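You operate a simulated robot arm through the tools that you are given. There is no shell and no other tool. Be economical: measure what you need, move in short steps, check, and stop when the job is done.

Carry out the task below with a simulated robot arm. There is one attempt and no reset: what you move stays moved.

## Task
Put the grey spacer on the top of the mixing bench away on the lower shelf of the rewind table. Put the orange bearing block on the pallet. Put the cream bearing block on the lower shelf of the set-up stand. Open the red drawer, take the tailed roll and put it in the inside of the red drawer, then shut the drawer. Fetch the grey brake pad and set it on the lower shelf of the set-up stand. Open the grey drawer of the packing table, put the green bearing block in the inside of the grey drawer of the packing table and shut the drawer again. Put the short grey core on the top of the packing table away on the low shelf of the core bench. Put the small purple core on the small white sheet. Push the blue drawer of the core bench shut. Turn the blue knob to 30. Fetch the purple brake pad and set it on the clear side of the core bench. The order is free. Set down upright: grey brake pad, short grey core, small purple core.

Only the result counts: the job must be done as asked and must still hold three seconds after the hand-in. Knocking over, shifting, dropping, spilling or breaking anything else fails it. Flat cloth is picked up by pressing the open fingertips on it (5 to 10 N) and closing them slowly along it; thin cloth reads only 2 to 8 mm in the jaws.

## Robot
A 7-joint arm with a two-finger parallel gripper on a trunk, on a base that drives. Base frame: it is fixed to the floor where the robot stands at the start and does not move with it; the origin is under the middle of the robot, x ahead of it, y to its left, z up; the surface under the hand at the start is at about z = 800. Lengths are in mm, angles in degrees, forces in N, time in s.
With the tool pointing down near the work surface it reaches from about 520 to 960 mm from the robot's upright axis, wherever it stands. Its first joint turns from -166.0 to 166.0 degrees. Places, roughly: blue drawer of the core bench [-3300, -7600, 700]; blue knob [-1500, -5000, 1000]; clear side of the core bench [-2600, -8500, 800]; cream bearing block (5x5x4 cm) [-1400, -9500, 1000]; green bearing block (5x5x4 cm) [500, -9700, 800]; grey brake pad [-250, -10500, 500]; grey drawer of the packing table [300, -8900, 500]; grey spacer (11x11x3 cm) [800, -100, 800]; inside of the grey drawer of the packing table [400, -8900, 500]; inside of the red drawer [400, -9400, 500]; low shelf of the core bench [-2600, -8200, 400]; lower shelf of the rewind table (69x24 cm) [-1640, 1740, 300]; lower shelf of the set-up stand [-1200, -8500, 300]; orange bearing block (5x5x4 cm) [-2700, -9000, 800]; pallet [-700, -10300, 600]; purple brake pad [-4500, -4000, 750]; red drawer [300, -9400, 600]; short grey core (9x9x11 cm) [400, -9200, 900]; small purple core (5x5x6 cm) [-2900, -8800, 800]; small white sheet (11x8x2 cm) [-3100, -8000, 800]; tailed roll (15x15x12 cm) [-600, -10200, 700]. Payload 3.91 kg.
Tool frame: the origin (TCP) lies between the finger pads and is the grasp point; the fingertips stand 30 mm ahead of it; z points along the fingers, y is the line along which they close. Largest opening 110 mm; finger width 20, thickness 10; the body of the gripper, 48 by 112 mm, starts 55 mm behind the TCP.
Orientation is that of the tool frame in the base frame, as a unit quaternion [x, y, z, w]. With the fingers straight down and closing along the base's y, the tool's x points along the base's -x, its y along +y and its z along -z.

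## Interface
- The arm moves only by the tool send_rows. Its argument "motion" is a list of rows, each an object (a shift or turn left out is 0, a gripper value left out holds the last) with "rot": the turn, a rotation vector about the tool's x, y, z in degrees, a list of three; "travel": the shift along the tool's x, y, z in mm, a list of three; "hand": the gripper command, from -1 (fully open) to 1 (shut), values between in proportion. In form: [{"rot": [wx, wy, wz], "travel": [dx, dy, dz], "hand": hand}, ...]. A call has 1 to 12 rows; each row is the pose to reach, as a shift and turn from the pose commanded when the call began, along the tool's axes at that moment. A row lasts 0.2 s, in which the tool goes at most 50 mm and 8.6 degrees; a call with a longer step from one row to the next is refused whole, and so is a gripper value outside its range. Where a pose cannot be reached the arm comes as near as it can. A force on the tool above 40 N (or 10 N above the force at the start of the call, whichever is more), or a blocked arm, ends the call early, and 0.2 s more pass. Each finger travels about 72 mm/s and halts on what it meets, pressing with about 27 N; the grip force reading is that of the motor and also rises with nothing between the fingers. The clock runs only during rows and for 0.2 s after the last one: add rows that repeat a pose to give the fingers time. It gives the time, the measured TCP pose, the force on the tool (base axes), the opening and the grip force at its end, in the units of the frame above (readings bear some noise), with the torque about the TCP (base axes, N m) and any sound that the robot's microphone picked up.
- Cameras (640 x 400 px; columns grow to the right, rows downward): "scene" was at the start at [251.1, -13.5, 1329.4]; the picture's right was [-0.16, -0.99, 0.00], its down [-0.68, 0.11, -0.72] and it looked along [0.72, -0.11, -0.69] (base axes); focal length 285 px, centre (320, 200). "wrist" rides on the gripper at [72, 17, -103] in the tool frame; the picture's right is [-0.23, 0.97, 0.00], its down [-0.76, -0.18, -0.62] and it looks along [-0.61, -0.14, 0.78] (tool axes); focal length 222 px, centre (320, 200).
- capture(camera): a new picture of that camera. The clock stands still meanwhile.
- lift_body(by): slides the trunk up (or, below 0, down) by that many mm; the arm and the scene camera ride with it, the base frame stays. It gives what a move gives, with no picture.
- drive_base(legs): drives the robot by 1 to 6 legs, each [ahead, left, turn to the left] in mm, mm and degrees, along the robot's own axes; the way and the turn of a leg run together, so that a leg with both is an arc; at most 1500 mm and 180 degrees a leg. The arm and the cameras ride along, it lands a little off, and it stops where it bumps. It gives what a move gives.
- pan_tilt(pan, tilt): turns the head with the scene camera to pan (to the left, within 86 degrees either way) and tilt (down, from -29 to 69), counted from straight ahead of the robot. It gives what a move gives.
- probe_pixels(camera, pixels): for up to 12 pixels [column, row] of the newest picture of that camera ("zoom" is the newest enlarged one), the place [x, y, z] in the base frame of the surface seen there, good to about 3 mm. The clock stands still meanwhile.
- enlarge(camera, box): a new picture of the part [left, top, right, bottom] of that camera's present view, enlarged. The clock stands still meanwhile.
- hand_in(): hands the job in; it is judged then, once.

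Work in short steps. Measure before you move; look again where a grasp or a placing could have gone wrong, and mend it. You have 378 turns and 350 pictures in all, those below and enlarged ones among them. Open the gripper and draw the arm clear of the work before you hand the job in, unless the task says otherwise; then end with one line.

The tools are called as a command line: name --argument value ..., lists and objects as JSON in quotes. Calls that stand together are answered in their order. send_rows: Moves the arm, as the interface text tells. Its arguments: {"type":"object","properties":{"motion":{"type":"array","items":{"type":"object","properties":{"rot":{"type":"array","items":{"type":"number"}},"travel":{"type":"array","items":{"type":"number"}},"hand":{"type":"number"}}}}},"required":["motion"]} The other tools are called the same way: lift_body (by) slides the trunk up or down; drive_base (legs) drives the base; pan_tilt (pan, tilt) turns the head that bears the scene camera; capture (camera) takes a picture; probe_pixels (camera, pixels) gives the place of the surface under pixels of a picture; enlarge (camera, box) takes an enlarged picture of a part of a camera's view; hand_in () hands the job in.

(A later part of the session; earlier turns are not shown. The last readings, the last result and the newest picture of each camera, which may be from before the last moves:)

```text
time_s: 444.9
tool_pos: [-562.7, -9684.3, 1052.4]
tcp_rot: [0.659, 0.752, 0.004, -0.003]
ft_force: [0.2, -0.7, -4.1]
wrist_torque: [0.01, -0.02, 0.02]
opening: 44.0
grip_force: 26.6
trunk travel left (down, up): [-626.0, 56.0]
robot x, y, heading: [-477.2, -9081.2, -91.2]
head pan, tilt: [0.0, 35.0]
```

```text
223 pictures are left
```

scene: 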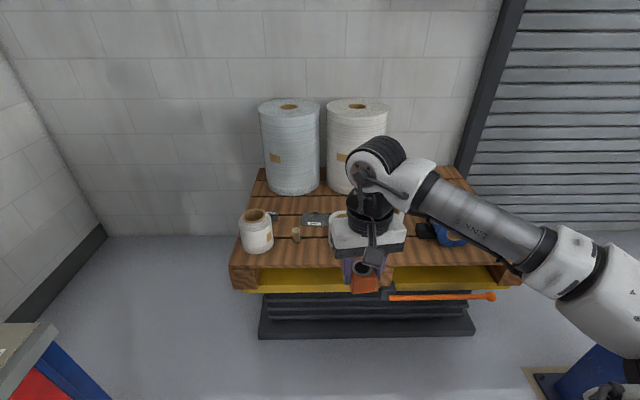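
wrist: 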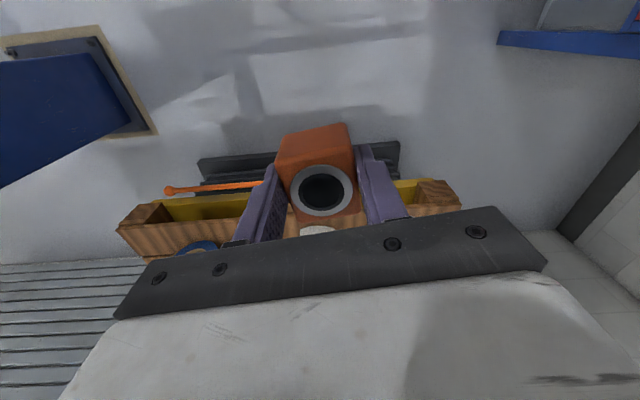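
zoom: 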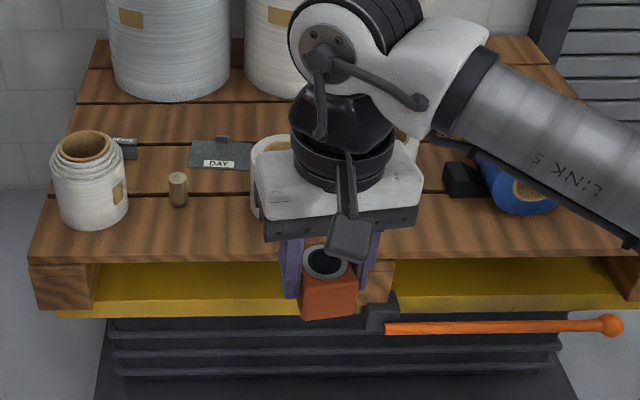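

I shift the hand left to uncover the deck.

send_rows --motion '[{"travel": [0, 40, 0]}, {"travel": [0, 85, 0]}, {"travel": [0, 130, 0]}, {"travel": [0, 175, 0]}, {"travel": [0, 220, 0]}, {"travel": [0, 220, 0]}]'

pan_tilt --pan -10 --tilt 38

capture --camera "scene"

enlarge --camera "scene" --box '[200, 130, 440, 290]'

```text
time_s: 446.3
tool_pos: [-343.4, -9654.7, 1053.6]
tcp_rot: [0.659, 0.752, 0.004, -0.003]
ft_force: [-0.3, -0.3, -4.3]
wrist_torque: [0.05, 0.03, -0.02]
opening: 44.0
grip_force: 26.9
trunk travel left (down, up): [-626.0, 56.0]
robot x, y, heading: [-476.5, -9085.5, -91.2]
head pan, tilt: [0.0, 35.0]
```

```text
time_s: 447.0
tool_pos: [-343.8, -9655.6, 1053.9]
tcp_rot: [0.659, 0.752, 0.004, -0.002]
ft_force: [-0.6, -0.1, -4.2]
wrist_torque: [0.02, 0.0, 0.0]
opening: 43.9
grip_force: 26.8
trunk travel left (down, up): [-626.0, 56.0]
robot x, y, heading: [-478.0, -9085.3, -90.9]
head pan, tilt: [-10.0, 38.0]
```

```text
222 pictures are left
```

scene: 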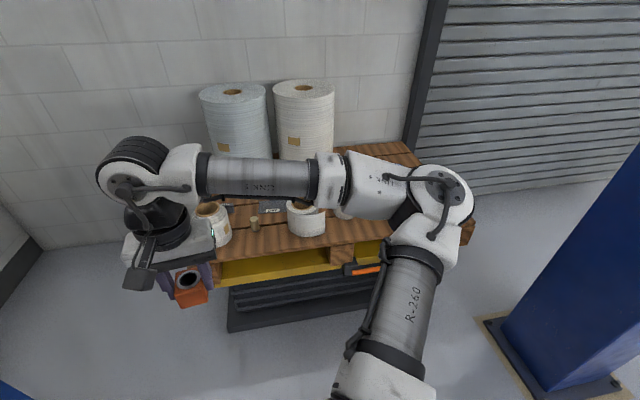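

```text
2.50 times, centred on (320, 210) of scene
```

zoom: 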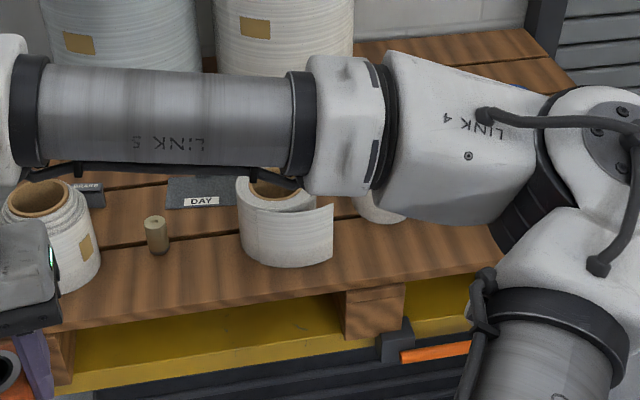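

The tailed roll is the white one at zoom (285,225). I'll set the block on the free deck right of it. I bring the hand back and drive right 190 / ahead 320.

send_rows --motion '[{"travel": [0, -45, 0]}, {"travel": [0, -90, 0]}, {"travel": [0, -135, 0]}, {"travel": [0, -180, 0]}, {"travel": [0, -220, 0]}, {"travel": [0, -220, 0]}]'

drive_base --legs '[[0, -190, 0], [320, 0, 0]]'

pan_tilt --pan 0 --tilt 45

capture --camera "scene"

capture --camera "wrist"

```text
time_s: 448.4
tool_pos: [-559.2, -9685.4, 1051.0]
tcp_rot: [0.659, 0.752, 0.004, -0.002]
ft_force: [0.5, -0.8, -4.6]
wrist_torque: [0.02, 0.0, -0.01]
opening: 44.0
grip_force: 27.1
trunk travel left (down, up): [-626.0, 56.0]
robot x, y, heading: [-477.5, -9086.0, -91.0]
head pan, tilt: [-10.0, 38.0]
```

```text
time_s: 452.3
tool_pos: [-758.0, -10005.7, 1051.6]
tcp_rot: [0.658, 0.753, 0.004, -0.002]
ft_force: [-0.1, -0.2, -5.7]
wrist_torque: [0.05, 0.02, 0.0]
opening: 43.9
grip_force: 26.9
trunk travel left (down, up): [-626.0, 56.0]
robot x, y, heading: [-675.6, -9403.3, -90.8]
head pan, tilt: [-10.0, 38.0]
```

```text
time_s: 453.0
tool_pos: [-758.0, -10005.0, 1052.4]
tcp_rot: [0.658, 0.753, 0.004, -0.002]
ft_force: [0.2, 0.5, -4.6]
wrist_torque: [0.02, 0.04, 0.01]
opening: 43.7
grip_force: 26.6
trunk travel left (down, up): [-626.0, 56.0]
robot x, y, heading: [-676.1, -9401.5, -91.2]
head pan, tilt: [0.0, 45.0]
```

```text
220 pictures are left
```

scene: 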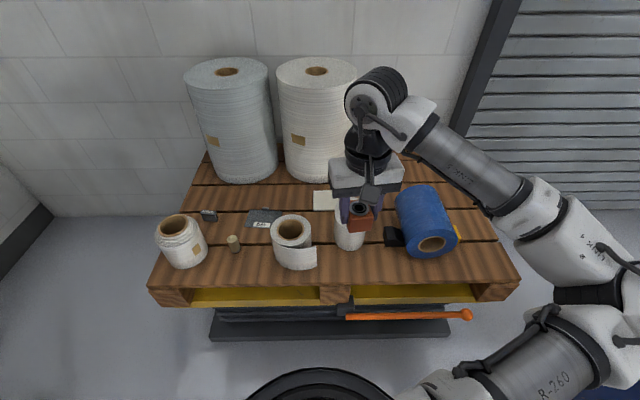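

```text
219 pictures are left
```

wrist: 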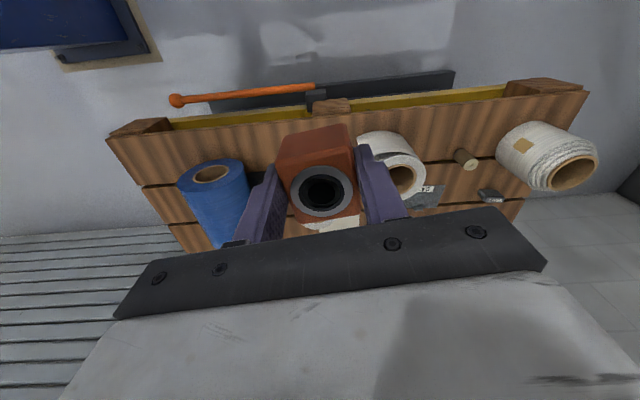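

Deck right of the blue roll, near (475,258), is free. I probe deck points and item positions.

probe_pixels --camera "scene" --pixels '[[475, 258], [490, 268], [455, 265], [505, 278], [430, 247], [480, 230], [370, 268], [260, 265], [293, 222], [208, 214], [349, 240], [285, 270]]'

enlarge --camera "scene" --box '[140, 160, 540, 310]'

```text
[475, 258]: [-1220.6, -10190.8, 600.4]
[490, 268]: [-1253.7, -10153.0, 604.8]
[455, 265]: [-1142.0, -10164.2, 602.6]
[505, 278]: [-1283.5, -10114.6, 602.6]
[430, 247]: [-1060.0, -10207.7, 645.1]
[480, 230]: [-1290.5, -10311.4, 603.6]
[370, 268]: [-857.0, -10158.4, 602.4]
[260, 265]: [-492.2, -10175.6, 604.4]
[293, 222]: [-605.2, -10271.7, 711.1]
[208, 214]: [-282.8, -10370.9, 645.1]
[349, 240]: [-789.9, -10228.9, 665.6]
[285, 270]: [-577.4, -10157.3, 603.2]
```

```text
1.60 times, centred on (340, 235) of scene
```

zoom: 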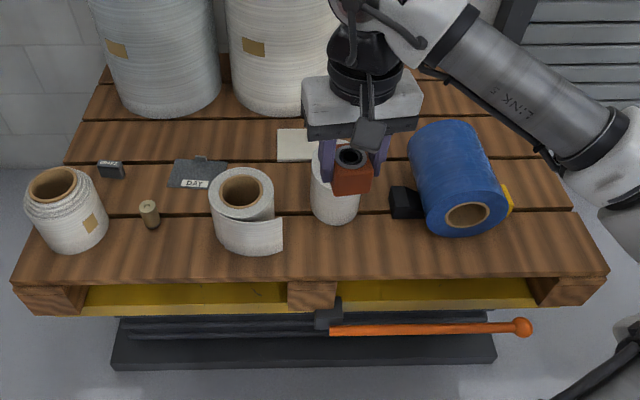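

I'll set the block at (−860,−10148) on the front slat. Move over it, then lower the trunk.

send_rows --motion '[{"travel": [-32, -30, 0]}, {"travel": [-64, -60, 0]}, {"travel": [-96, -90, 0]}, {"travel": [-128, -120, 0]}, {"travel": [-128, -120, 0]}]'

lift_body --by -350

capture --camera "scene"

capture --camera "wrist"

```text
time_s: 454.2
tool_pos: [-861.9, -10147.8, 1051.5]
tcp_rot: [0.659, 0.752, 0.004, -0.002]
ft_force: [-0.3, 0.0, -3.7]
wrist_torque: [-0.01, -0.02, -0.01]
opening: 44.0
grip_force: 26.9
trunk travel left (down, up): [-626.0, 56.0]
robot x, y, heading: [-674.9, -9405.2, -91.0]
head pan, tilt: [0.0, 45.0]
```

```text
time_s: 457.6
tool_pos: [-862.2, -10147.4, 701.8]
tcp_rot: [0.659, 0.752, 0.004, -0.002]
ft_force: [0.5, -0.1, -5.2]
wrist_torque: [0.01, -0.02, -0.01]
opening: 43.9
grip_force: 27.2
trunk travel left (down, up): [-276.0, 406.0]
robot x, y, heading: [-675.1, -9402.6, -91.1]
head pan, tilt: [0.0, 45.0]
```

```text
217 pictures are left
```

scene: 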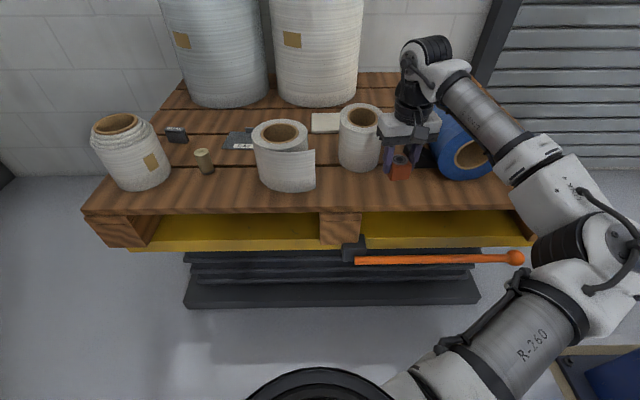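

```text
216 pictures are left
```

wrist: 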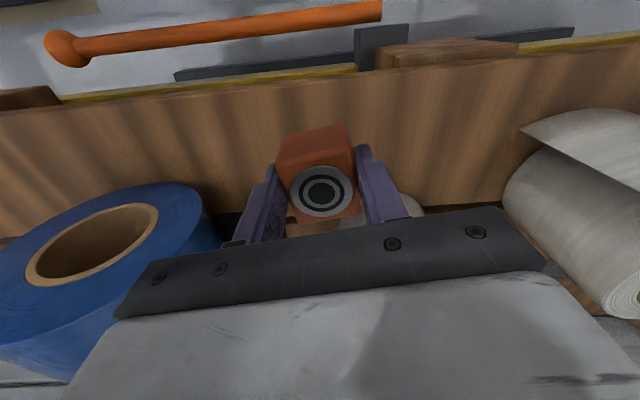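

Clear. Lower 56 mm and then gently to contact.

send_rows --motion '[{"travel": [0, 0, 25]}, {"travel": [0, 0, 45]}, {"travel": [0, 0, 54]}, {"travel": [0, 0, 57]}, {"travel": [0, 0, 59]}, {"travel": [0, 0, 61]}, {"travel": [0, 0, 61]}]'

```text
time_s: 459.2
tool_pos: [-861.6, -10148.1, 641.5]
tcp_rot: [0.659, 0.752, 0.002, -0.001]
ft_force: [0.5, -3.1, 7.0]
wrist_torque: [0.14, 0.31, 0.03]
opening: 43.9
grip_force: 27.4
trunk travel left (down, up): [-276.0, 406.0]
robot x, y, heading: [-675.5, -9409.8, -91.0]
head pan, tilt: [0.0, 45.0]
```

Contact (7 N). Open and rise.

send_rows --motion '[{"hand": 0.4}, {"hand": -0.1}, {"hand": -0.1}, {"travel": [0, 0, -40]}, {"travel": [0, 0, -85]}, {"travel": [0, 0, -130]}, {"travel": [0, 0, -170]}, {"travel": [40, 20, -190]}, {"travel": [80, 40, -200]}, {"travel": [120, 60, -200]}, {"travel": [160, 80, -200]}, {"travel": [160, 80, -200]}]'

capture --camera "scene"

```text
time_s: 461.8
tool_pos: [-802.3, -9978.9, 839.6]
tcp_rot: [0.659, 0.752, 0.004, -0.003]
ft_force: [-0.1, 0.0, -0.1]
wrist_torque: [-0.02, 0.02, 0.01]
opening: 60.4
grip_force: 0.1
trunk travel left (down, up): [-276.0, 406.0]
robot x, y, heading: [-677.7, -9406.9, -91.0]
head pan, tilt: [0.0, 45.0]
```

```text
215 pictures are left
```

scene: 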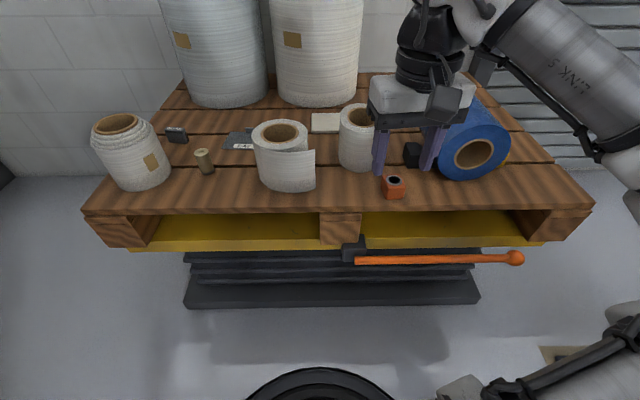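

Block is on the pallet at (394,187). Now the cream block on the column tray: raise the trunk and turn to face −x.

lift_body --by 350

drive_base --legs '[[150, 0, 0], [0, 0, -89]]'

pan_tilt --pan 0 --tilt 30

capture --camera "scene"

```text
time_s: 465.2
tool_pos: [-802.7, -9979.9, 1188.7]
tcp_rot: [0.659, 0.752, 0.004, -0.002]
ft_force: [0.2, 0.3, -0.5]
wrist_torque: [-0.01, 0.01, -0.03]
opening: 60.6
grip_force: 0.1
trunk travel left (down, up): [-626.0, 56.0]
robot x, y, heading: [-677.1, -9402.4, -91.2]
head pan, tilt: [0.0, 45.0]
```

```text
time_s: 470.5
tool_pos: [-1257.1, -9440.5, 1189.3]
tcp_rot: [0.997, 0.08, 0.005, 0.001]
ft_force: [-0.5, 0.5, 0.1]
wrist_torque: [-0.05, -0.05, -0.01]
opening: 60.6
grip_force: 0.0
trunk travel left (down, up): [-626.0, 56.0]
robot x, y, heading: [-676.8, -9549.2, -179.4]
head pan, tilt: [0.0, 45.0]
```

```text
time_s: 471.3
tool_pos: [-1258.0, -9440.6, 1190.3]
tcp_rot: [0.997, 0.08, 0.004, 0.001]
ft_force: [-0.4, 0.3, -0.2]
wrist_torque: [0.0, -0.02, 0.03]
opening: 60.3
grip_force: 0.0
trunk travel left (down, up): [-626.0, 56.0]
robot x, y, heading: [-679.7, -9547.7, -179.6]
head pan, tilt: [0.0, 30.0]
```

```text
214 pictures are left
```

scene: 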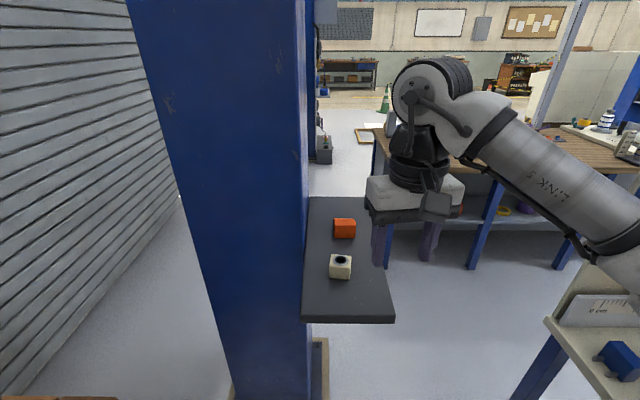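

The cream block is at (340,266), an orange piece behind it. Enlarge and probe.

enlarge --camera "scene" --box '[290, 190, 410, 330]'

probe_pixels --camera "scene" --pixels '[[340, 259], [332, 258], [349, 258], [333, 273], [348, 274], [344, 228], [335, 235], [310, 315], [390, 318], [360, 210], [300, 300], [350, 300]]'

```text
2.86 times, centred on (350, 260) of scene
```

zoom: 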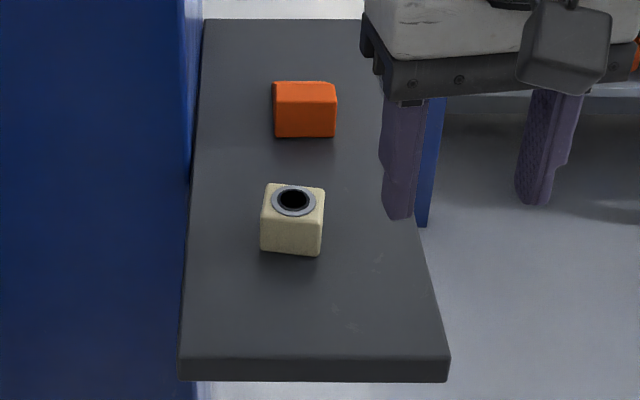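

```text
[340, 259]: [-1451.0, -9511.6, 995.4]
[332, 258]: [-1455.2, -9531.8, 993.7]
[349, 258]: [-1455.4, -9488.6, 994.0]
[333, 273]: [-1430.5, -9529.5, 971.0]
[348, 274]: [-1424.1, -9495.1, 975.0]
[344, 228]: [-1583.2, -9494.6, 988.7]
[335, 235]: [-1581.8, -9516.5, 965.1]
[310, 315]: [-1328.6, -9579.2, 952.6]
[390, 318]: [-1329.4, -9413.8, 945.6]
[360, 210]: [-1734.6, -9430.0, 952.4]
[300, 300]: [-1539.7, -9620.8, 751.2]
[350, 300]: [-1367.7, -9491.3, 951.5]
```

Cream block centre ≈(−1451,−9511), top 995, tray z 952. First I adjust yaw and hover to judge its orientation with the wrist camera.

send_rows --motion '[{"travel": [-35, 10, 0], "rot": [0, 0, 6]}, {"travel": [-70, 20, 0], "rot": [0, 0, 12]}, {"travel": [-100, 30, 0], "rot": [0, 0, 18]}, {"travel": [-130, 45, 20], "rot": [0, 0, 18]}, {"travel": [-130, 45, 20], "rot": [0, 0, 18]}]'

capture --camera "wrist"

```text
time_s: 472.5
tool_pos: [-1378.9, -9503.6, 1168.8]
tcp_rot: [0.997, -0.079, 0.005, 0.001]
ft_force: [0.0, 0.3, -0.1]
wrist_torque: [-0.04, -0.02, 0.01]
opening: 60.5
grip_force: 0.0
trunk travel left (down, up): [-626.0, 56.0]
robot x, y, heading: [-676.6, -9553.0, -179.4]
head pan, tilt: [0.0, 30.0]
```

```text
212 pictures are left
```

wrist: 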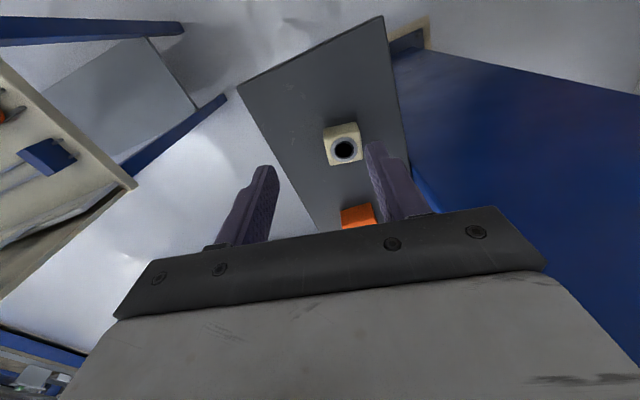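

enlarge --camera "wrist" --box '[303, 105, 383, 185]'

probe_pixels --camera "wrist" --pixels '[[326, 130], [357, 126], [330, 162], [360, 157], [328, 145], [359, 142]]'

```text
5.00 times, centred on (343, 145) of wrist
```

zoom: 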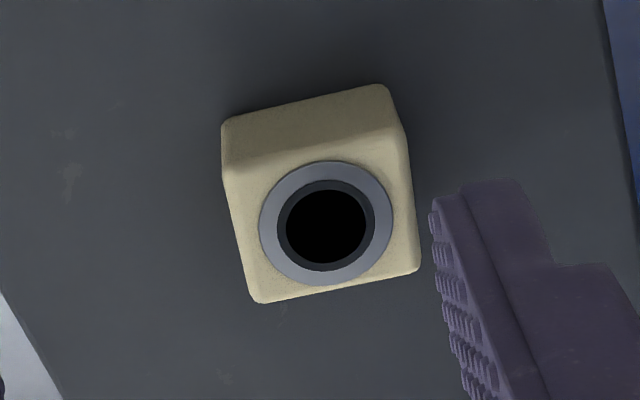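

```text
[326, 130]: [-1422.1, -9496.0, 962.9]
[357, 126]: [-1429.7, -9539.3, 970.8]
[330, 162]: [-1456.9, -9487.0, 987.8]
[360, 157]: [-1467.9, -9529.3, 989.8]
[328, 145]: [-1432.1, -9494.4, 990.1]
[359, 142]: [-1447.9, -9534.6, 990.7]
```

Yaw matches now. I pitch the tool 45° and come to a hover above the block.

send_rows --motion '[{"travel": [0, 3, 0], "rot": [0, -7.5, 0], "hand": -0.3}, {"travel": [0, 6, 0], "rot": [0, -15, 0]}, {"travel": [0, 9, 0], "rot": [0, -22.5, 0]}, {"travel": [-10, 12, 0], "rot": [0, -30, 0]}, {"travel": [-30, 15, 20], "rot": [0, -37.5, 0]}, {"travel": [-50, 18.5, 50], "rot": [0, -45, 0]}, {"travel": [-62.9, 18.5, 90], "rot": [0, -45, 0]}, {"travel": [-62.9, 18.5, 119], "rot": [0, -45, 0]}, {"travel": [-62.9, 18.5, 119], "rot": [0, -45, 0]}]'

capture --camera "wrist"

capture --camera "scene"

```text
time_s: 474.5
tool_pos: [-1441.8, -9513.6, 1050.1]
tcp_rot: [0.923, -0.072, -0.377, -0.029]
ft_force: [-0.7, -1.4, -0.5]
wrist_torque: [0.04, 0.0, 0.0]
opening: 71.4
grip_force: 0.0
trunk travel left (down, up): [-626.0, 56.0]
robot x, y, heading: [-678.9, -9554.3, -179.3]
head pan, tilt: [0.0, 30.0]
```

```text
210 pictures are left
```

wrist: 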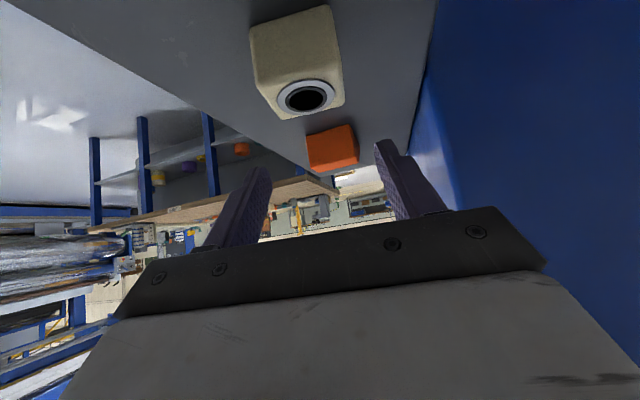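

```text
209 pictures are left
```

scene: 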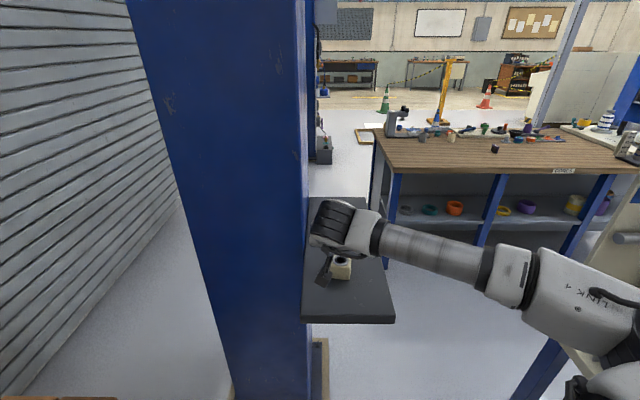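

Lower 67 mm to grip height and close.

send_rows --motion '[{"travel": [14, 0, 14]}, {"travel": [28, 0, 28]}, {"travel": [40, 0, 40]}, {"travel": [46.5, 0, 46.5]}, {"travel": [46.5, 0, 46.5]}, {"travel": [46.5, 0, 46.5], "hand": 0.2}, {"travel": [46.5, 0, 46.5], "hand": 1}, {"travel": [46.5, 0, 46.5], "hand": 1}, {"travel": [46.5, 0, 46.5], "hand": 1}]'

capture --camera "wrist"

```text
time_s: 476.5
tool_pos: [-1441.1, -9514.1, 985.1]
tcp_rot: [0.923, -0.072, -0.377, -0.028]
ft_force: [0.2, 1.8, 0.6]
wrist_torque: [0.1, 0.06, -0.04]
opening: 49.6
grip_force: 27.0
trunk travel left (down, up): [-626.0, 56.0]
robot x, y, heading: [-677.3, -9552.1, -179.5]
head pan, tilt: [0.0, 30.0]
```

```text
208 pictures are left
```

wrist: 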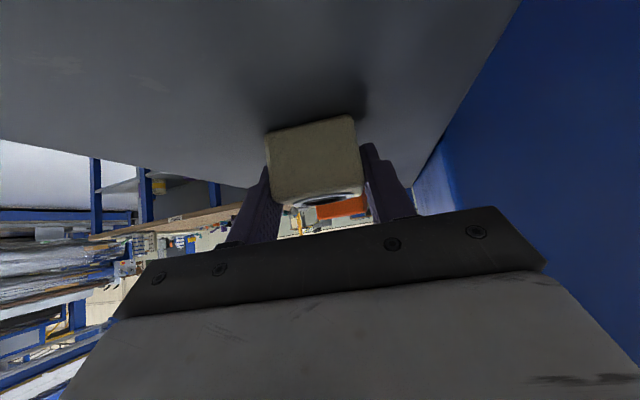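

Gripped (49.6 mm). Lift by the trunk, then draw back with the base.

lift_body --by 55

send_rows --motion '[{"travel": [-15, 0, -15]}, {"travel": [0, 0, -45]}, {"travel": [25, 0, -70]}, {"travel": [50, 0, -95]}, {"travel": [50, 0, -95]}]'

capture --camera "wrist"

```text
time_s: 477.4
tool_pos: [-1442.2, -9514.2, 1039.4]
tcp_rot: [0.923, -0.072, -0.378, -0.029]
ft_force: [-0.3, 0.7, -4.0]
wrist_torque: [0.01, 0.01, -0.02]
opening: 49.9
grip_force: 26.9
trunk travel left (down, up): [-681.0, 1.0]
robot x, y, heading: [-680.3, -9554.4, -179.5]
head pan, tilt: [0.0, 30.0]
```

```text
time_s: 478.6
tool_pos: [-1340.7, -9529.5, 1071.8]
tcp_rot: [0.923, -0.072, -0.376, -0.029]
ft_force: [-0.4, -0.5, -3.4]
wrist_torque: [-0.03, -0.03, -0.04]
opening: 49.6
grip_force: 26.7
trunk travel left (down, up): [-681.0, 1.0]
robot x, y, heading: [-680.9, -9549.5, -179.7]
head pan, tilt: [0.0, 30.0]
```

```text
207 pictures are left
```

wrist: 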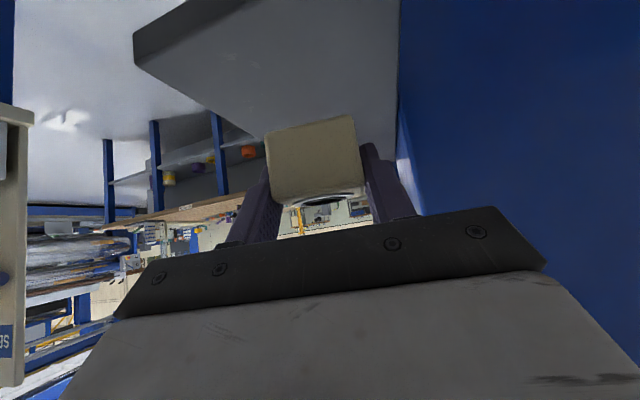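

Held. I back off 330 mm and strafe to the east side of the set-up stand.

drive_base --legs '[[-330, 0, 0], [0, -1080, 0]]'

pan_tilt --pan 0 --tilt 45

capture --camera "scene"

```text
time_s: 489.0
tool_pos: [-1006.6, -8457.4, 1072.9]
tcp_rot: [0.922, -0.077, -0.378, -0.031]
ft_force: [0.5, 0.3, -3.7]
wrist_torque: [-0.02, -0.05, -0.01]
opening: 50.1
grip_force: 27.1
trunk travel left (down, up): [-681.0, 1.0]
robot x, y, heading: [-340.7, -8487.5, 180.0]
head pan, tilt: [0.0, 30.0]
```

```text
time_s: 489.8
tool_pos: [-1005.9, -8457.0, 1072.3]
tcp_rot: [0.922, -0.076, -0.378, -0.03]
ft_force: [0.1, -0.3, -3.6]
wrist_torque: [0.01, -0.01, -0.01]
opening: 50.1
grip_force: 27.7
trunk travel left (down, up): [-681.0, 1.0]
robot x, y, heading: [-343.9, -8486.5, 180.1]
head pan, tilt: [0.0, 45.0]
```

```text
206 pictures are left
```

scene: 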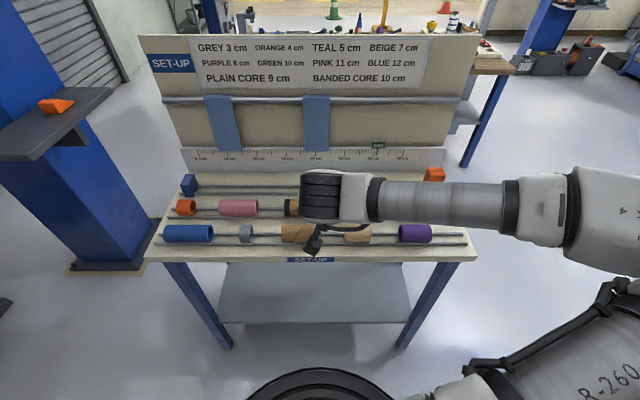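

The lower shelf is clear. I back 60 mm for clearance and probe the stand's front edge and shelf.

probe_pixels --camera "scene" --pixels '[[310, 258], [200, 255], [310, 300], [240, 320], [390, 315], [310, 322], [225, 345], [405, 345], [300, 270]]'

drive_base --legs '[[-60, 0, 0]]'

lift_body --by -400

lift_body --by -215

capture --camera "scene"

```text
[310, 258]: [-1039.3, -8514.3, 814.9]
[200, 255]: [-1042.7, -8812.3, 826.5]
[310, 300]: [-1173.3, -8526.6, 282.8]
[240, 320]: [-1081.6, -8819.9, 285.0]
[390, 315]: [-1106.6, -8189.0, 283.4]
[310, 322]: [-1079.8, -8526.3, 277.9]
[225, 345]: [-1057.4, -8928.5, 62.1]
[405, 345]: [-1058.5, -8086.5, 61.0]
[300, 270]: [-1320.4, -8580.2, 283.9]
```

```text
time_s: 490.7
tool_pos: [-946.7, -8458.7, 1073.3]
tcp_rot: [0.923, -0.076, -0.377, -0.03]
ft_force: [-0.3, -0.3, -4.1]
wrist_torque: [-0.02, 0.02, 0.0]
opening: 49.7
grip_force: 27.4
trunk travel left (down, up): [-681.0, 1.0]
robot x, y, heading: [-286.7, -8485.9, -179.9]
head pan, tilt: [0.0, 45.0]
```

```text
time_s: 494.6
tool_pos: [-947.6, -8458.1, 672.5]
tcp_rot: [0.922, -0.075, -0.377, -0.03]
ft_force: [0.5, 0.3, -3.9]
wrist_torque: [0.0, -0.03, -0.02]
opening: 49.9
grip_force: 27.2
trunk travel left (down, up): [-281.0, 401.0]
robot x, y, heading: [-289.1, -8489.0, -179.9]
head pan, tilt: [0.0, 45.0]
```

```text
time_s: 496.9
tool_pos: [-946.4, -8458.7, 461.7]
tcp_rot: [0.922, -0.076, -0.379, -0.031]
ft_force: [0.3, 0.5, -4.8]
wrist_torque: [0.03, -0.05, -0.01]
opening: 50.1
grip_force: 27.1
trunk travel left (down, up): [-66.0, 616.0]
robot x, y, heading: [-284.9, -8492.1, -179.9]
head pan, tilt: [0.0, 45.0]
```

```text
205 pictures are left
```

scene: 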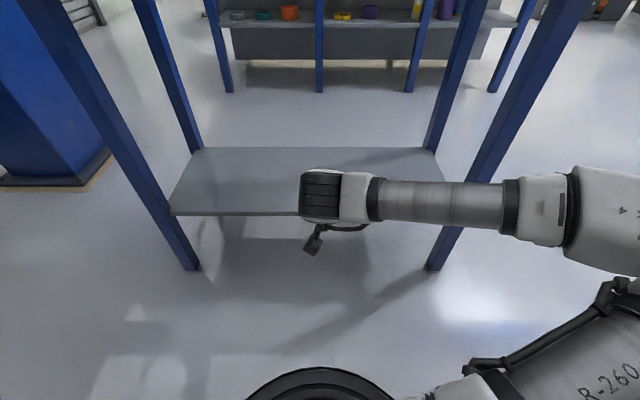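

The shelf edge is x≈−1080 at z 284. I raise the trunk 60 mm (self-collision margin), drive in 110 mm, then reach forward and down with the arm.

lift_body --by 60

drive_base --legs '[[110, 0, 0]]'

send_rows --motion '[{"travel": [-30, 0, 30]}, {"travel": [-60, 0, 60]}, {"travel": [-73, 0, 73]}, {"travel": [-48, 0, 98]}, {"travel": [-20, 0, 126]}, {"travel": [8, 0, 154]}, {"travel": [36, 0, 182]}, {"travel": [44, 0, 190]}, {"travel": [44, 0, 190]}]'

capture --camera "scene"

capture --camera "wrist"

```text
time_s: 497.9
tool_pos: [-945.5, -8457.4, 517.8]
tcp_rot: [0.922, -0.075, -0.378, -0.03]
ft_force: [-0.2, -0.6, -4.1]
wrist_torque: [0.01, -0.04, -0.01]
opening: 49.8
grip_force: 26.7
trunk travel left (down, up): [-126.0, 556.0]
robot x, y, heading: [-288.9, -8487.3, -179.9]
head pan, tilt: [0.0, 45.0]
```

```text
time_s: 499.1
tool_pos: [-1056.5, -8458.6, 517.9]
tcp_rot: [0.922, -0.075, -0.378, -0.03]
ft_force: [0.1, 1.1, -3.4]
wrist_torque: [-0.01, -0.04, 0.0]
opening: 49.8
grip_force: 26.8
trunk travel left (down, up): [-126.0, 556.0]
robot x, y, heading: [-392.7, -8491.3, -179.7]
head pan, tilt: [0.0, 45.0]
```

```text
time_s: 501.1
tool_pos: [-1158.3, -8441.6, 352.1]
tcp_rot: [0.922, -0.075, -0.377, -0.03]
ft_force: [0.0, 0.4, -4.8]
wrist_torque: [0.0, -0.02, -0.01]
opening: 50.0
grip_force: 27.3
trunk travel left (down, up): [-126.0, 556.0]
robot x, y, heading: [-391.5, -8487.9, -180.0]
head pan, tilt: [0.0, 45.0]
```

```text
204 pictures are left
```

scene: 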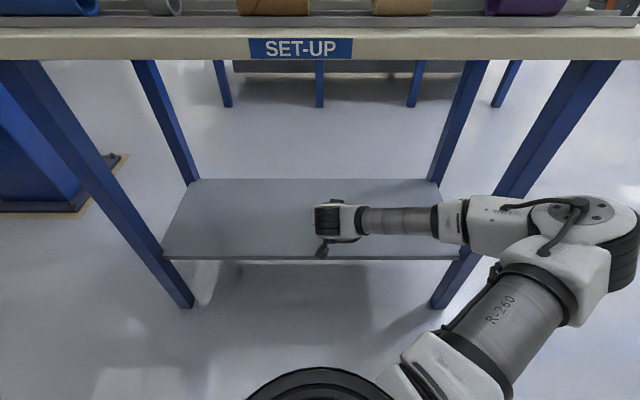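

```text
203 pictures are left
```

wrist: 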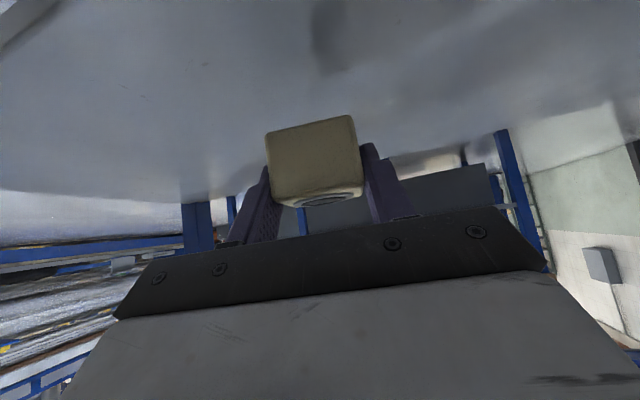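

Over the shelf. Lower the last 35 mm until contact.

send_rows --motion '[{"travel": [10, 0, 10]}, {"travel": [19, 0, 19]}, {"travel": [22.5, 0, 22.5]}, {"travel": [24, 0, 24]}, {"travel": [25.5, 0, 25.5]}, {"travel": [26.5, 0, 26.5]}]'

```text
time_s: 502.4
tool_pos: [-1156.5, -8441.8, 314.9]
tcp_rot: [0.923, -0.075, -0.377, -0.031]
ft_force: [1.8, 0.1, 1.7]
wrist_torque: [0.16, 0.0, -0.1]
opening: 50.0
grip_force: 26.6
trunk travel left (down, up): [-126.0, 556.0]
robot x, y, heading: [-393.1, -8485.3, -180.0]
head pan, tilt: [0.0, 45.0]
```

In contact. Open, rise and withdraw.

send_rows --motion '[{"hand": 0.5}, {"hand": -0.2}, {"hand": -0.2}, {"travel": [-20, 0, -20]}, {"travel": [-45, 0, -45]}, {"travel": [-70, 0, -70]}, {"travel": [-40, 0, -100]}, {"travel": [-10, 0, -130]}, {"travel": [20, 0, -160]}, {"travel": [20, 0, -160]}]'

capture --camera "scene"

```text
time_s: 504.6
tool_pos: [-1044.3, -8461.2, 415.2]
tcp_rot: [0.923, -0.076, -0.377, -0.031]
ft_force: [-0.2, -0.5, 0.8]
wrist_torque: [0.02, -0.01, 0.01]
opening: 65.9
grip_force: 0.1
out of reach, approached as far as the arm can: row 9, 10
trunk travel left (down, up): [-126.0, 556.0]
robot x, y, heading: [-399.6, -8485.2, -179.7]
head pan, tilt: [0.0, 45.0]
```

```text
202 pictures are left
```

scene: 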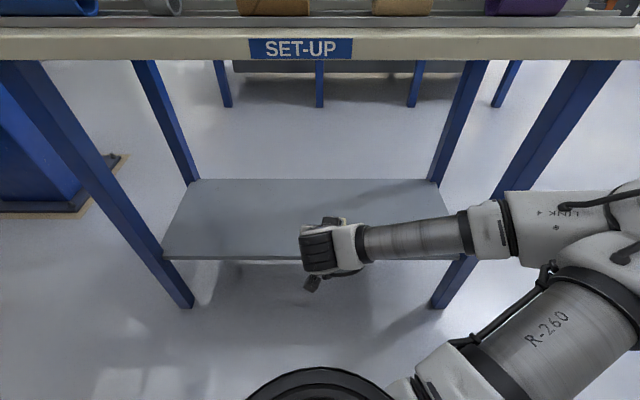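

I back off, and check the block on the shelf.

drive_base --legs '[[-110, 0, 0]]'

lift_body --by 400

pan_tilt --pan 0 --tilt 60

capture --camera "scene"

```text
time_s: 505.8
tool_pos: [-936.1, -8461.1, 412.7]
tcp_rot: [0.923, -0.075, -0.376, -0.031]
ft_force: [0.0, -0.6, 0.4]
wrist_torque: [-0.02, 0.05, -0.05]
opening: 66.0
grip_force: 0.0
trunk travel left (down, up): [-126.0, 556.0]
robot x, y, heading: [-282.6, -8487.9, -179.9]
head pan, tilt: [0.0, 45.0]
```

```text
time_s: 509.7
tool_pos: [-936.7, -8460.3, 812.5]
tcp_rot: [0.923, -0.077, -0.376, -0.031]
ft_force: [-0.2, 0.2, -0.1]
wrist_torque: [0.02, -0.01, 0.04]
opening: 66.0
grip_force: 0.1
trunk travel left (down, up): [-526.0, 156.0]
robot x, y, heading: [-282.5, -8485.7, -179.7]
head pan, tilt: [0.0, 45.0]
```

```text
time_s: 510.4
tool_pos: [-936.6, -8460.4, 814.5]
tcp_rot: [0.922, -0.076, -0.378, -0.031]
ft_force: [0.0, 0.1, 0.3]
wrist_torque: [0.0, 0.0, 0.0]
opening: 66.1
grip_force: 0.0
trunk travel left (down, up): [-526.0, 156.0]
robot x, y, heading: [-285.9, -8488.1, -180.0]
head pan, tilt: [0.0, 60.0]
```

```text
201 pictures are left
```

scene: 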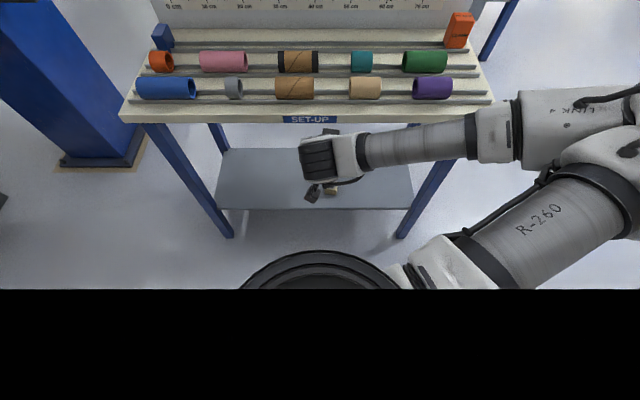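

The cream block is on the shelf (330,188). Next, the grey brake pad on the pallet. I straighten the tool, raise, and drive to the pallet's left front.

send_rows --motion '[{"rot": [0, 8, 0]}, {"rot": [0, 16, 0]}, {"rot": [0, 24, 0]}, {"rot": [0, 32, 0]}, {"rot": [0, 40, 0]}, {"travel": [40, 0, -40], "rot": [0, 45, 0]}, {"travel": [75, 0, -75], "rot": [0, 45, 0]}, {"travel": [75, 0, -75], "rot": [0, 45, 0]}]'

lift_body --by 100

drive_base --legs '[[0, 0, 90], [1080, 20, 0]]'

pan_tilt --pan 5 --tilt 45

capture --camera "scene"

```text
refused: row 6 steps farther than a row can; nothing moved
```

```text
time_s: 511.8
tool_pos: [-937.1, -8461.4, 913.5]
tcp_rot: [0.923, -0.076, -0.377, -0.031]
ft_force: [0.0, -0.1, 0.4]
wrist_torque: [0.0, 0.03, 0.0]
opening: 66.1
grip_force: 0.1
trunk travel left (down, up): [-626.0, 56.0]
robot x, y, heading: [-286.8, -8484.1, -179.9]
head pan, tilt: [0.0, 60.0]
```

```text
time_s: 521.2
tool_pos: [-283.3, -10217.0, 912.7]
tcp_rot: [0.704, 0.602, -0.287, 0.246]
ft_force: [-0.2, 0.2, 0.5]
wrist_torque: [0.0, -0.02, -0.01]
opening: 65.9
grip_force: 0.0
trunk travel left (down, up): [-626.0, 56.0]
robot x, y, heading: [-262.1, -9568.3, -89.6]
head pan, tilt: [0.0, 60.0]
```

```text
time_s: 522.0
tool_pos: [-284.5, -10217.7, 915.1]
tcp_rot: [0.704, 0.601, -0.288, 0.246]
ft_force: [-1.1, 0.2, 0.8]
wrist_torque: [0.01, 0.0, 0.04]
opening: 65.9
grip_force: 0.0
trunk travel left (down, up): [-626.0, 56.0]
robot x, y, heading: [-263.2, -9566.3, -89.8]
head pan, tilt: [5.0, 45.0]
```

```text
200 pictures are left
```

scene: 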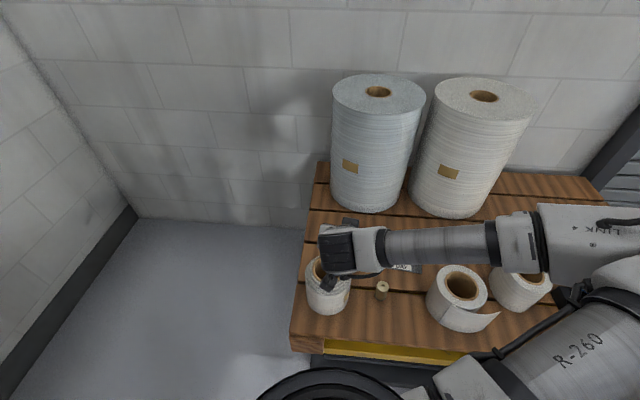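

I straighten the tool in small steps and raise it.

send_rows --motion '[{"travel": [5, 0, -10], "rot": [0, 8, 0]}, {"travel": [10, 0, -20], "rot": [0, 16, 0]}, {"travel": [15, 0, -30], "rot": [0, 24, 0]}, {"travel": [20, 0, -40], "rot": [0, 32, 0]}, {"travel": [30, 0, -60], "rot": [0, 40, 0]}, {"travel": [50, 0, -80], "rot": [0, 45, 0]}, {"travel": [75, 0, -100], "rot": [0, 45, 0]}, {"travel": [95, 0, -120], "rot": [0, 45, 0]}, {"travel": [95, 0, -120], "rot": [0, 45, 0]}]'

capture --camera "scene"

capture --camera "wrist"

probe_pixels --camera "scene" --pixels '[[140, 250], [60, 330], [200, 350], [30, 150], [300, 330], [220, 225], [100, 320]]'

```text
time_s: 524.0
tool_pos: [-262.1, -10076.9, 935.0]
tcp_rot: [0.76, 0.65, 0.003, -0.003]
ft_force: [-0.1, 0.4, 0.2]
wrist_torque: [-0.02, 0.0, 0.02]
opening: 66.1
grip_force: 0.1
out of reach, approached as far as the arm can: row 8, 9
trunk travel left (down, up): [-626.0, 56.0]
robot x, y, heading: [-263.4, -9570.0, -89.3]
head pan, tilt: [5.0, 45.0]
```

```text
199 pictures are left
```

scene: 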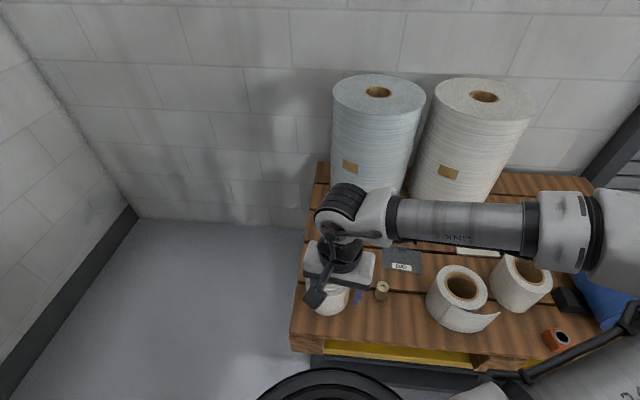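

```text
198 pictures are left
```

wrist: 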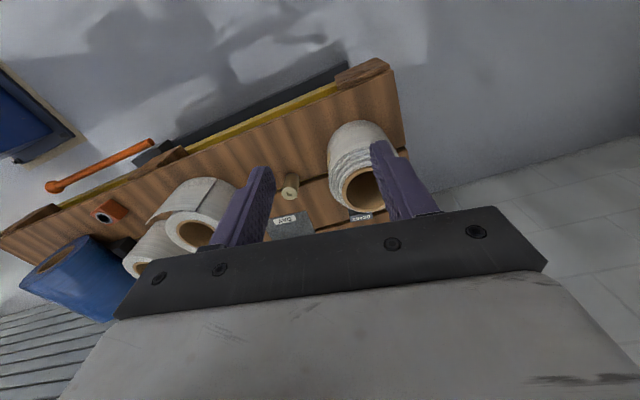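

```text
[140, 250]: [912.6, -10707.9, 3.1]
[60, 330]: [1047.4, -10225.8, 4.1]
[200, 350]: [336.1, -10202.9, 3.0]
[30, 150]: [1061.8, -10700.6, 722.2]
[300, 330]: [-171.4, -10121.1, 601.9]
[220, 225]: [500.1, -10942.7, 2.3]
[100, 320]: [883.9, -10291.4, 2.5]
```

I enlarge the pad in the wrist view to get its orientation.

enlarge --camera "wrist" --box '[320, 160, 400, 240]'

probe_pixels --camera "wrist" --pixels '[[352, 220], [370, 215], [361, 217], [362, 190], [345, 180], [380, 175], [290, 192], [355, 130]]'

```text
5.00 times, centred on (360, 200) of wrist
```

zoom: 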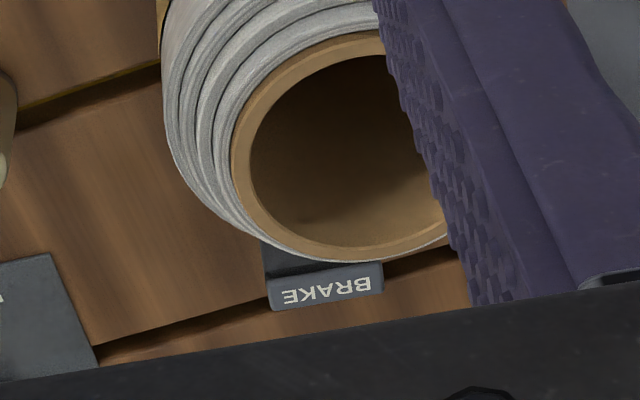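

```text
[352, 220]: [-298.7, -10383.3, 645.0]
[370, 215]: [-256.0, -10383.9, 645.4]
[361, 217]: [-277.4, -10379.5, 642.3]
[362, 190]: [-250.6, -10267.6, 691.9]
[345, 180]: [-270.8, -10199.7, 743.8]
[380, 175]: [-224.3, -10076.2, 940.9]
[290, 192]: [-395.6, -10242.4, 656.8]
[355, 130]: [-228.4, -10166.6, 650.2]
```

Pad lies along x at y≈−10382, x −256…−299, top z 645; the roll in front of it is ~745 tall with its back near y≈−10316. A vertical grip closing along y fits narrowly. I yaw the tool 81° and hover above the pad.

send_rows --motion '[{"travel": [-31, 3, 0], "rot": [0, 0, 8.1], "hand": 0.0}, {"travel": [-62, 6, 0], "rot": [0, 0, 16.2]}, {"travel": [-93, 9, 0], "rot": [0, 0, 24.3]}, {"travel": [-124, 13, 0], "rot": [0, 0, 32.4]}, {"travel": [-155, 16, 0], "rot": [0, 0, 40.5]}, {"travel": [-186, 20, 10], "rot": [0, 0, 48.6]}, {"travel": [-217, 23, 20], "rot": [0, 0, 56.7]}, {"travel": [-248, 26, 30], "rot": [0, 0, 64.8]}, {"travel": [-279, 30, 40], "rot": [0, 0, 72.9]}, {"travel": [-305, 33, 50], "rot": [0, 0, 81]}, {"travel": [-305, 33, 55], "rot": [0, 0, 81]}]'

capture --camera "wrist"

capture --camera "scene"

```text
time_s: 526.4
tool_pos: [-274.0, -10383.6, 875.7]
tcp_rot: [1.0, 0.0, 0.001, -0.006]
ft_force: [1.1, -0.2, -0.1]
wrist_torque: [0.02, 0.0, 0.02]
opening: 54.8
grip_force: 0.0
trunk travel left (down, up): [-626.0, 56.0]
robot x, y, heading: [-261.8, -9568.9, -89.5]
head pan, tilt: [5.0, 45.0]
```

```text
196 pictures are left
```

wrist: 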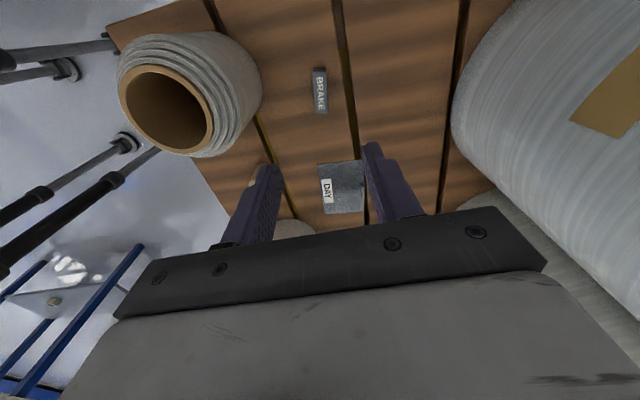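

```text
195 pictures are left
```

scene: 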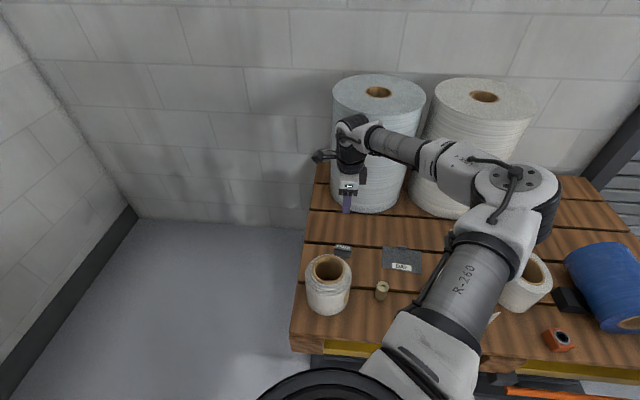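

Clear view now. I probe the roll's rim and the pad's faces.

probe_pixels --camera "scene" --pixels '[[328, 256], [309, 270], [349, 270], [328, 284], [347, 285], [340, 248], [342, 255], [350, 248], [336, 247]]'

probe_pixels --camera "wrist" --pixels '[[314, 75], [325, 75], [316, 110], [327, 110], [213, 110], [262, 85], [232, 140], [200, 35]]'

```text
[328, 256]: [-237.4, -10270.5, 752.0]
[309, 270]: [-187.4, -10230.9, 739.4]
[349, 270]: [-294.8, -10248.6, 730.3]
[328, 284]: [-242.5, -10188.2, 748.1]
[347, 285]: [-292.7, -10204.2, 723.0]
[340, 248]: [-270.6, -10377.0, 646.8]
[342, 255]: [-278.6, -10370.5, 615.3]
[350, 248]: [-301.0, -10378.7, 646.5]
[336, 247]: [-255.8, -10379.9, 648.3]
```

```text
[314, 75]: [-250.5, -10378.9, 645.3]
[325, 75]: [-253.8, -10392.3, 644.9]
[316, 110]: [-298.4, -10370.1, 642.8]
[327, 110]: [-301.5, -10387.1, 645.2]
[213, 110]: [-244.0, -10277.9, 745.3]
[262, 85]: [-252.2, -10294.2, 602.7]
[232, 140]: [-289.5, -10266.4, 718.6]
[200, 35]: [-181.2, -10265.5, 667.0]
```

Roll radius ~55, its back at y −10285: ample room. Pad yaw ~8°, centre (−276,−10381). Descend with the yaw correction.

send_rows --motion '[{"travel": [-2, -2.6, 40], "rot": [0, 0, 8]}, {"travel": [-2, -2.6, 85], "rot": [0, 0, 8]}, {"travel": [-2, -2.6, 130], "rot": [0, 0, 8]}, {"travel": [-2, -2.6, 175], "rot": [0, 0, 8]}, {"travel": [-2, -2.6, 210], "rot": [0, 0, 8]}, {"travel": [-2, -2.6, 228], "rot": [0, 0, 8]}, {"travel": [-2, -2.6, 236], "rot": [0, 0, 8]}, {"travel": [-2, -2.6, 236], "rot": [0, 0, 8]}]'

capture --camera "wrist"

```text
time_s: 528.2
tool_pos: [-276.0, -10379.3, 641.1]
tcp_rot: [0.998, -0.07, 0.001, -0.005]
ft_force: [0.1, -0.3, -0.2]
wrist_torque: [-0.02, 0.03, -0.01]
opening: 55.1
grip_force: 0.1
trunk travel left (down, up): [-626.0, 56.0]
robot x, y, heading: [-264.1, -9567.3, -89.3]
head pan, tilt: [5.0, 45.0]
```

```text
194 pictures are left
```

wrist: 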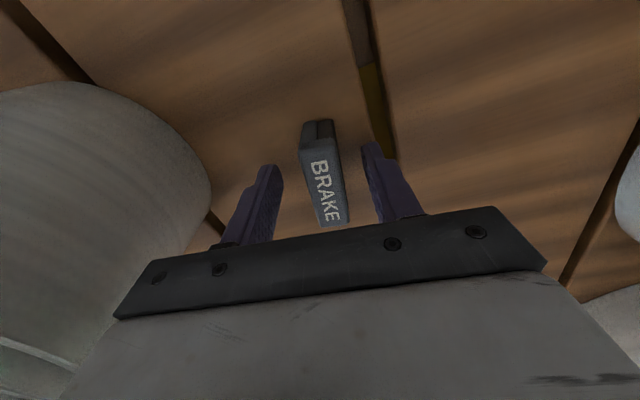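

Pad is between the fingers. Close.

send_rows --motion '[{"hand": 0.4}, {"hand": 0.8}, {"hand": 1}, {"hand": 1}, {"hand": 1}]'

send_rows --motion '[{"travel": [0, 0, -40]}, {"travel": [0, 0, -85]}, {"travel": [0, 0, -130]}, {"travel": [0, 0, -175]}, {"travel": [0, 0, -220]}, {"travel": [0, 0, -220]}]'

capture --camera "wrist"

```text
time_s: 529.4
tool_pos: [-276.8, -10378.4, 640.1]
tcp_rot: [0.998, -0.068, 0.0, -0.004]
ft_force: [-0.8, -1.0, 1.5]
wrist_torque: [-0.06, -0.01, -0.02]
opening: 19.9
grip_force: 27.2
trunk travel left (down, up): [-626.0, 56.0]
robot x, y, heading: [-263.0, -9566.2, -89.5]
head pan, tilt: [5.0, 45.0]
```

```text
time_s: 530.8
tool_pos: [-279.5, -10380.7, 861.2]
tcp_rot: [0.998, -0.069, 0.0, -0.005]
ft_force: [-0.1, -0.5, -3.1]
wrist_torque: [0.0, -0.01, 0.0]
opening: 19.7
grip_force: 27.4
trunk travel left (down, up): [-626.0, 56.0]
robot x, y, heading: [-264.9, -9564.0, -89.4]
head pan, tilt: [5.0, 45.0]
```

```text
193 pictures are left
```

wrist: 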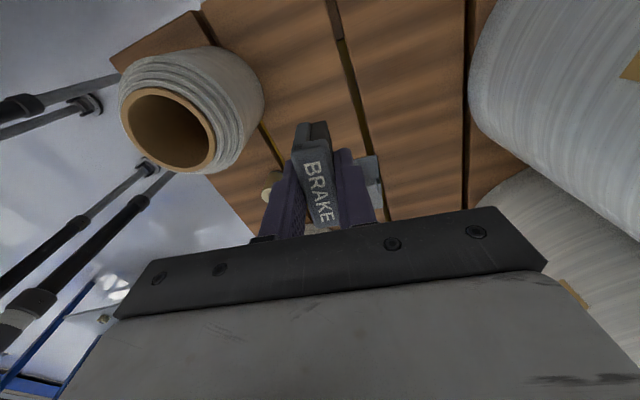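

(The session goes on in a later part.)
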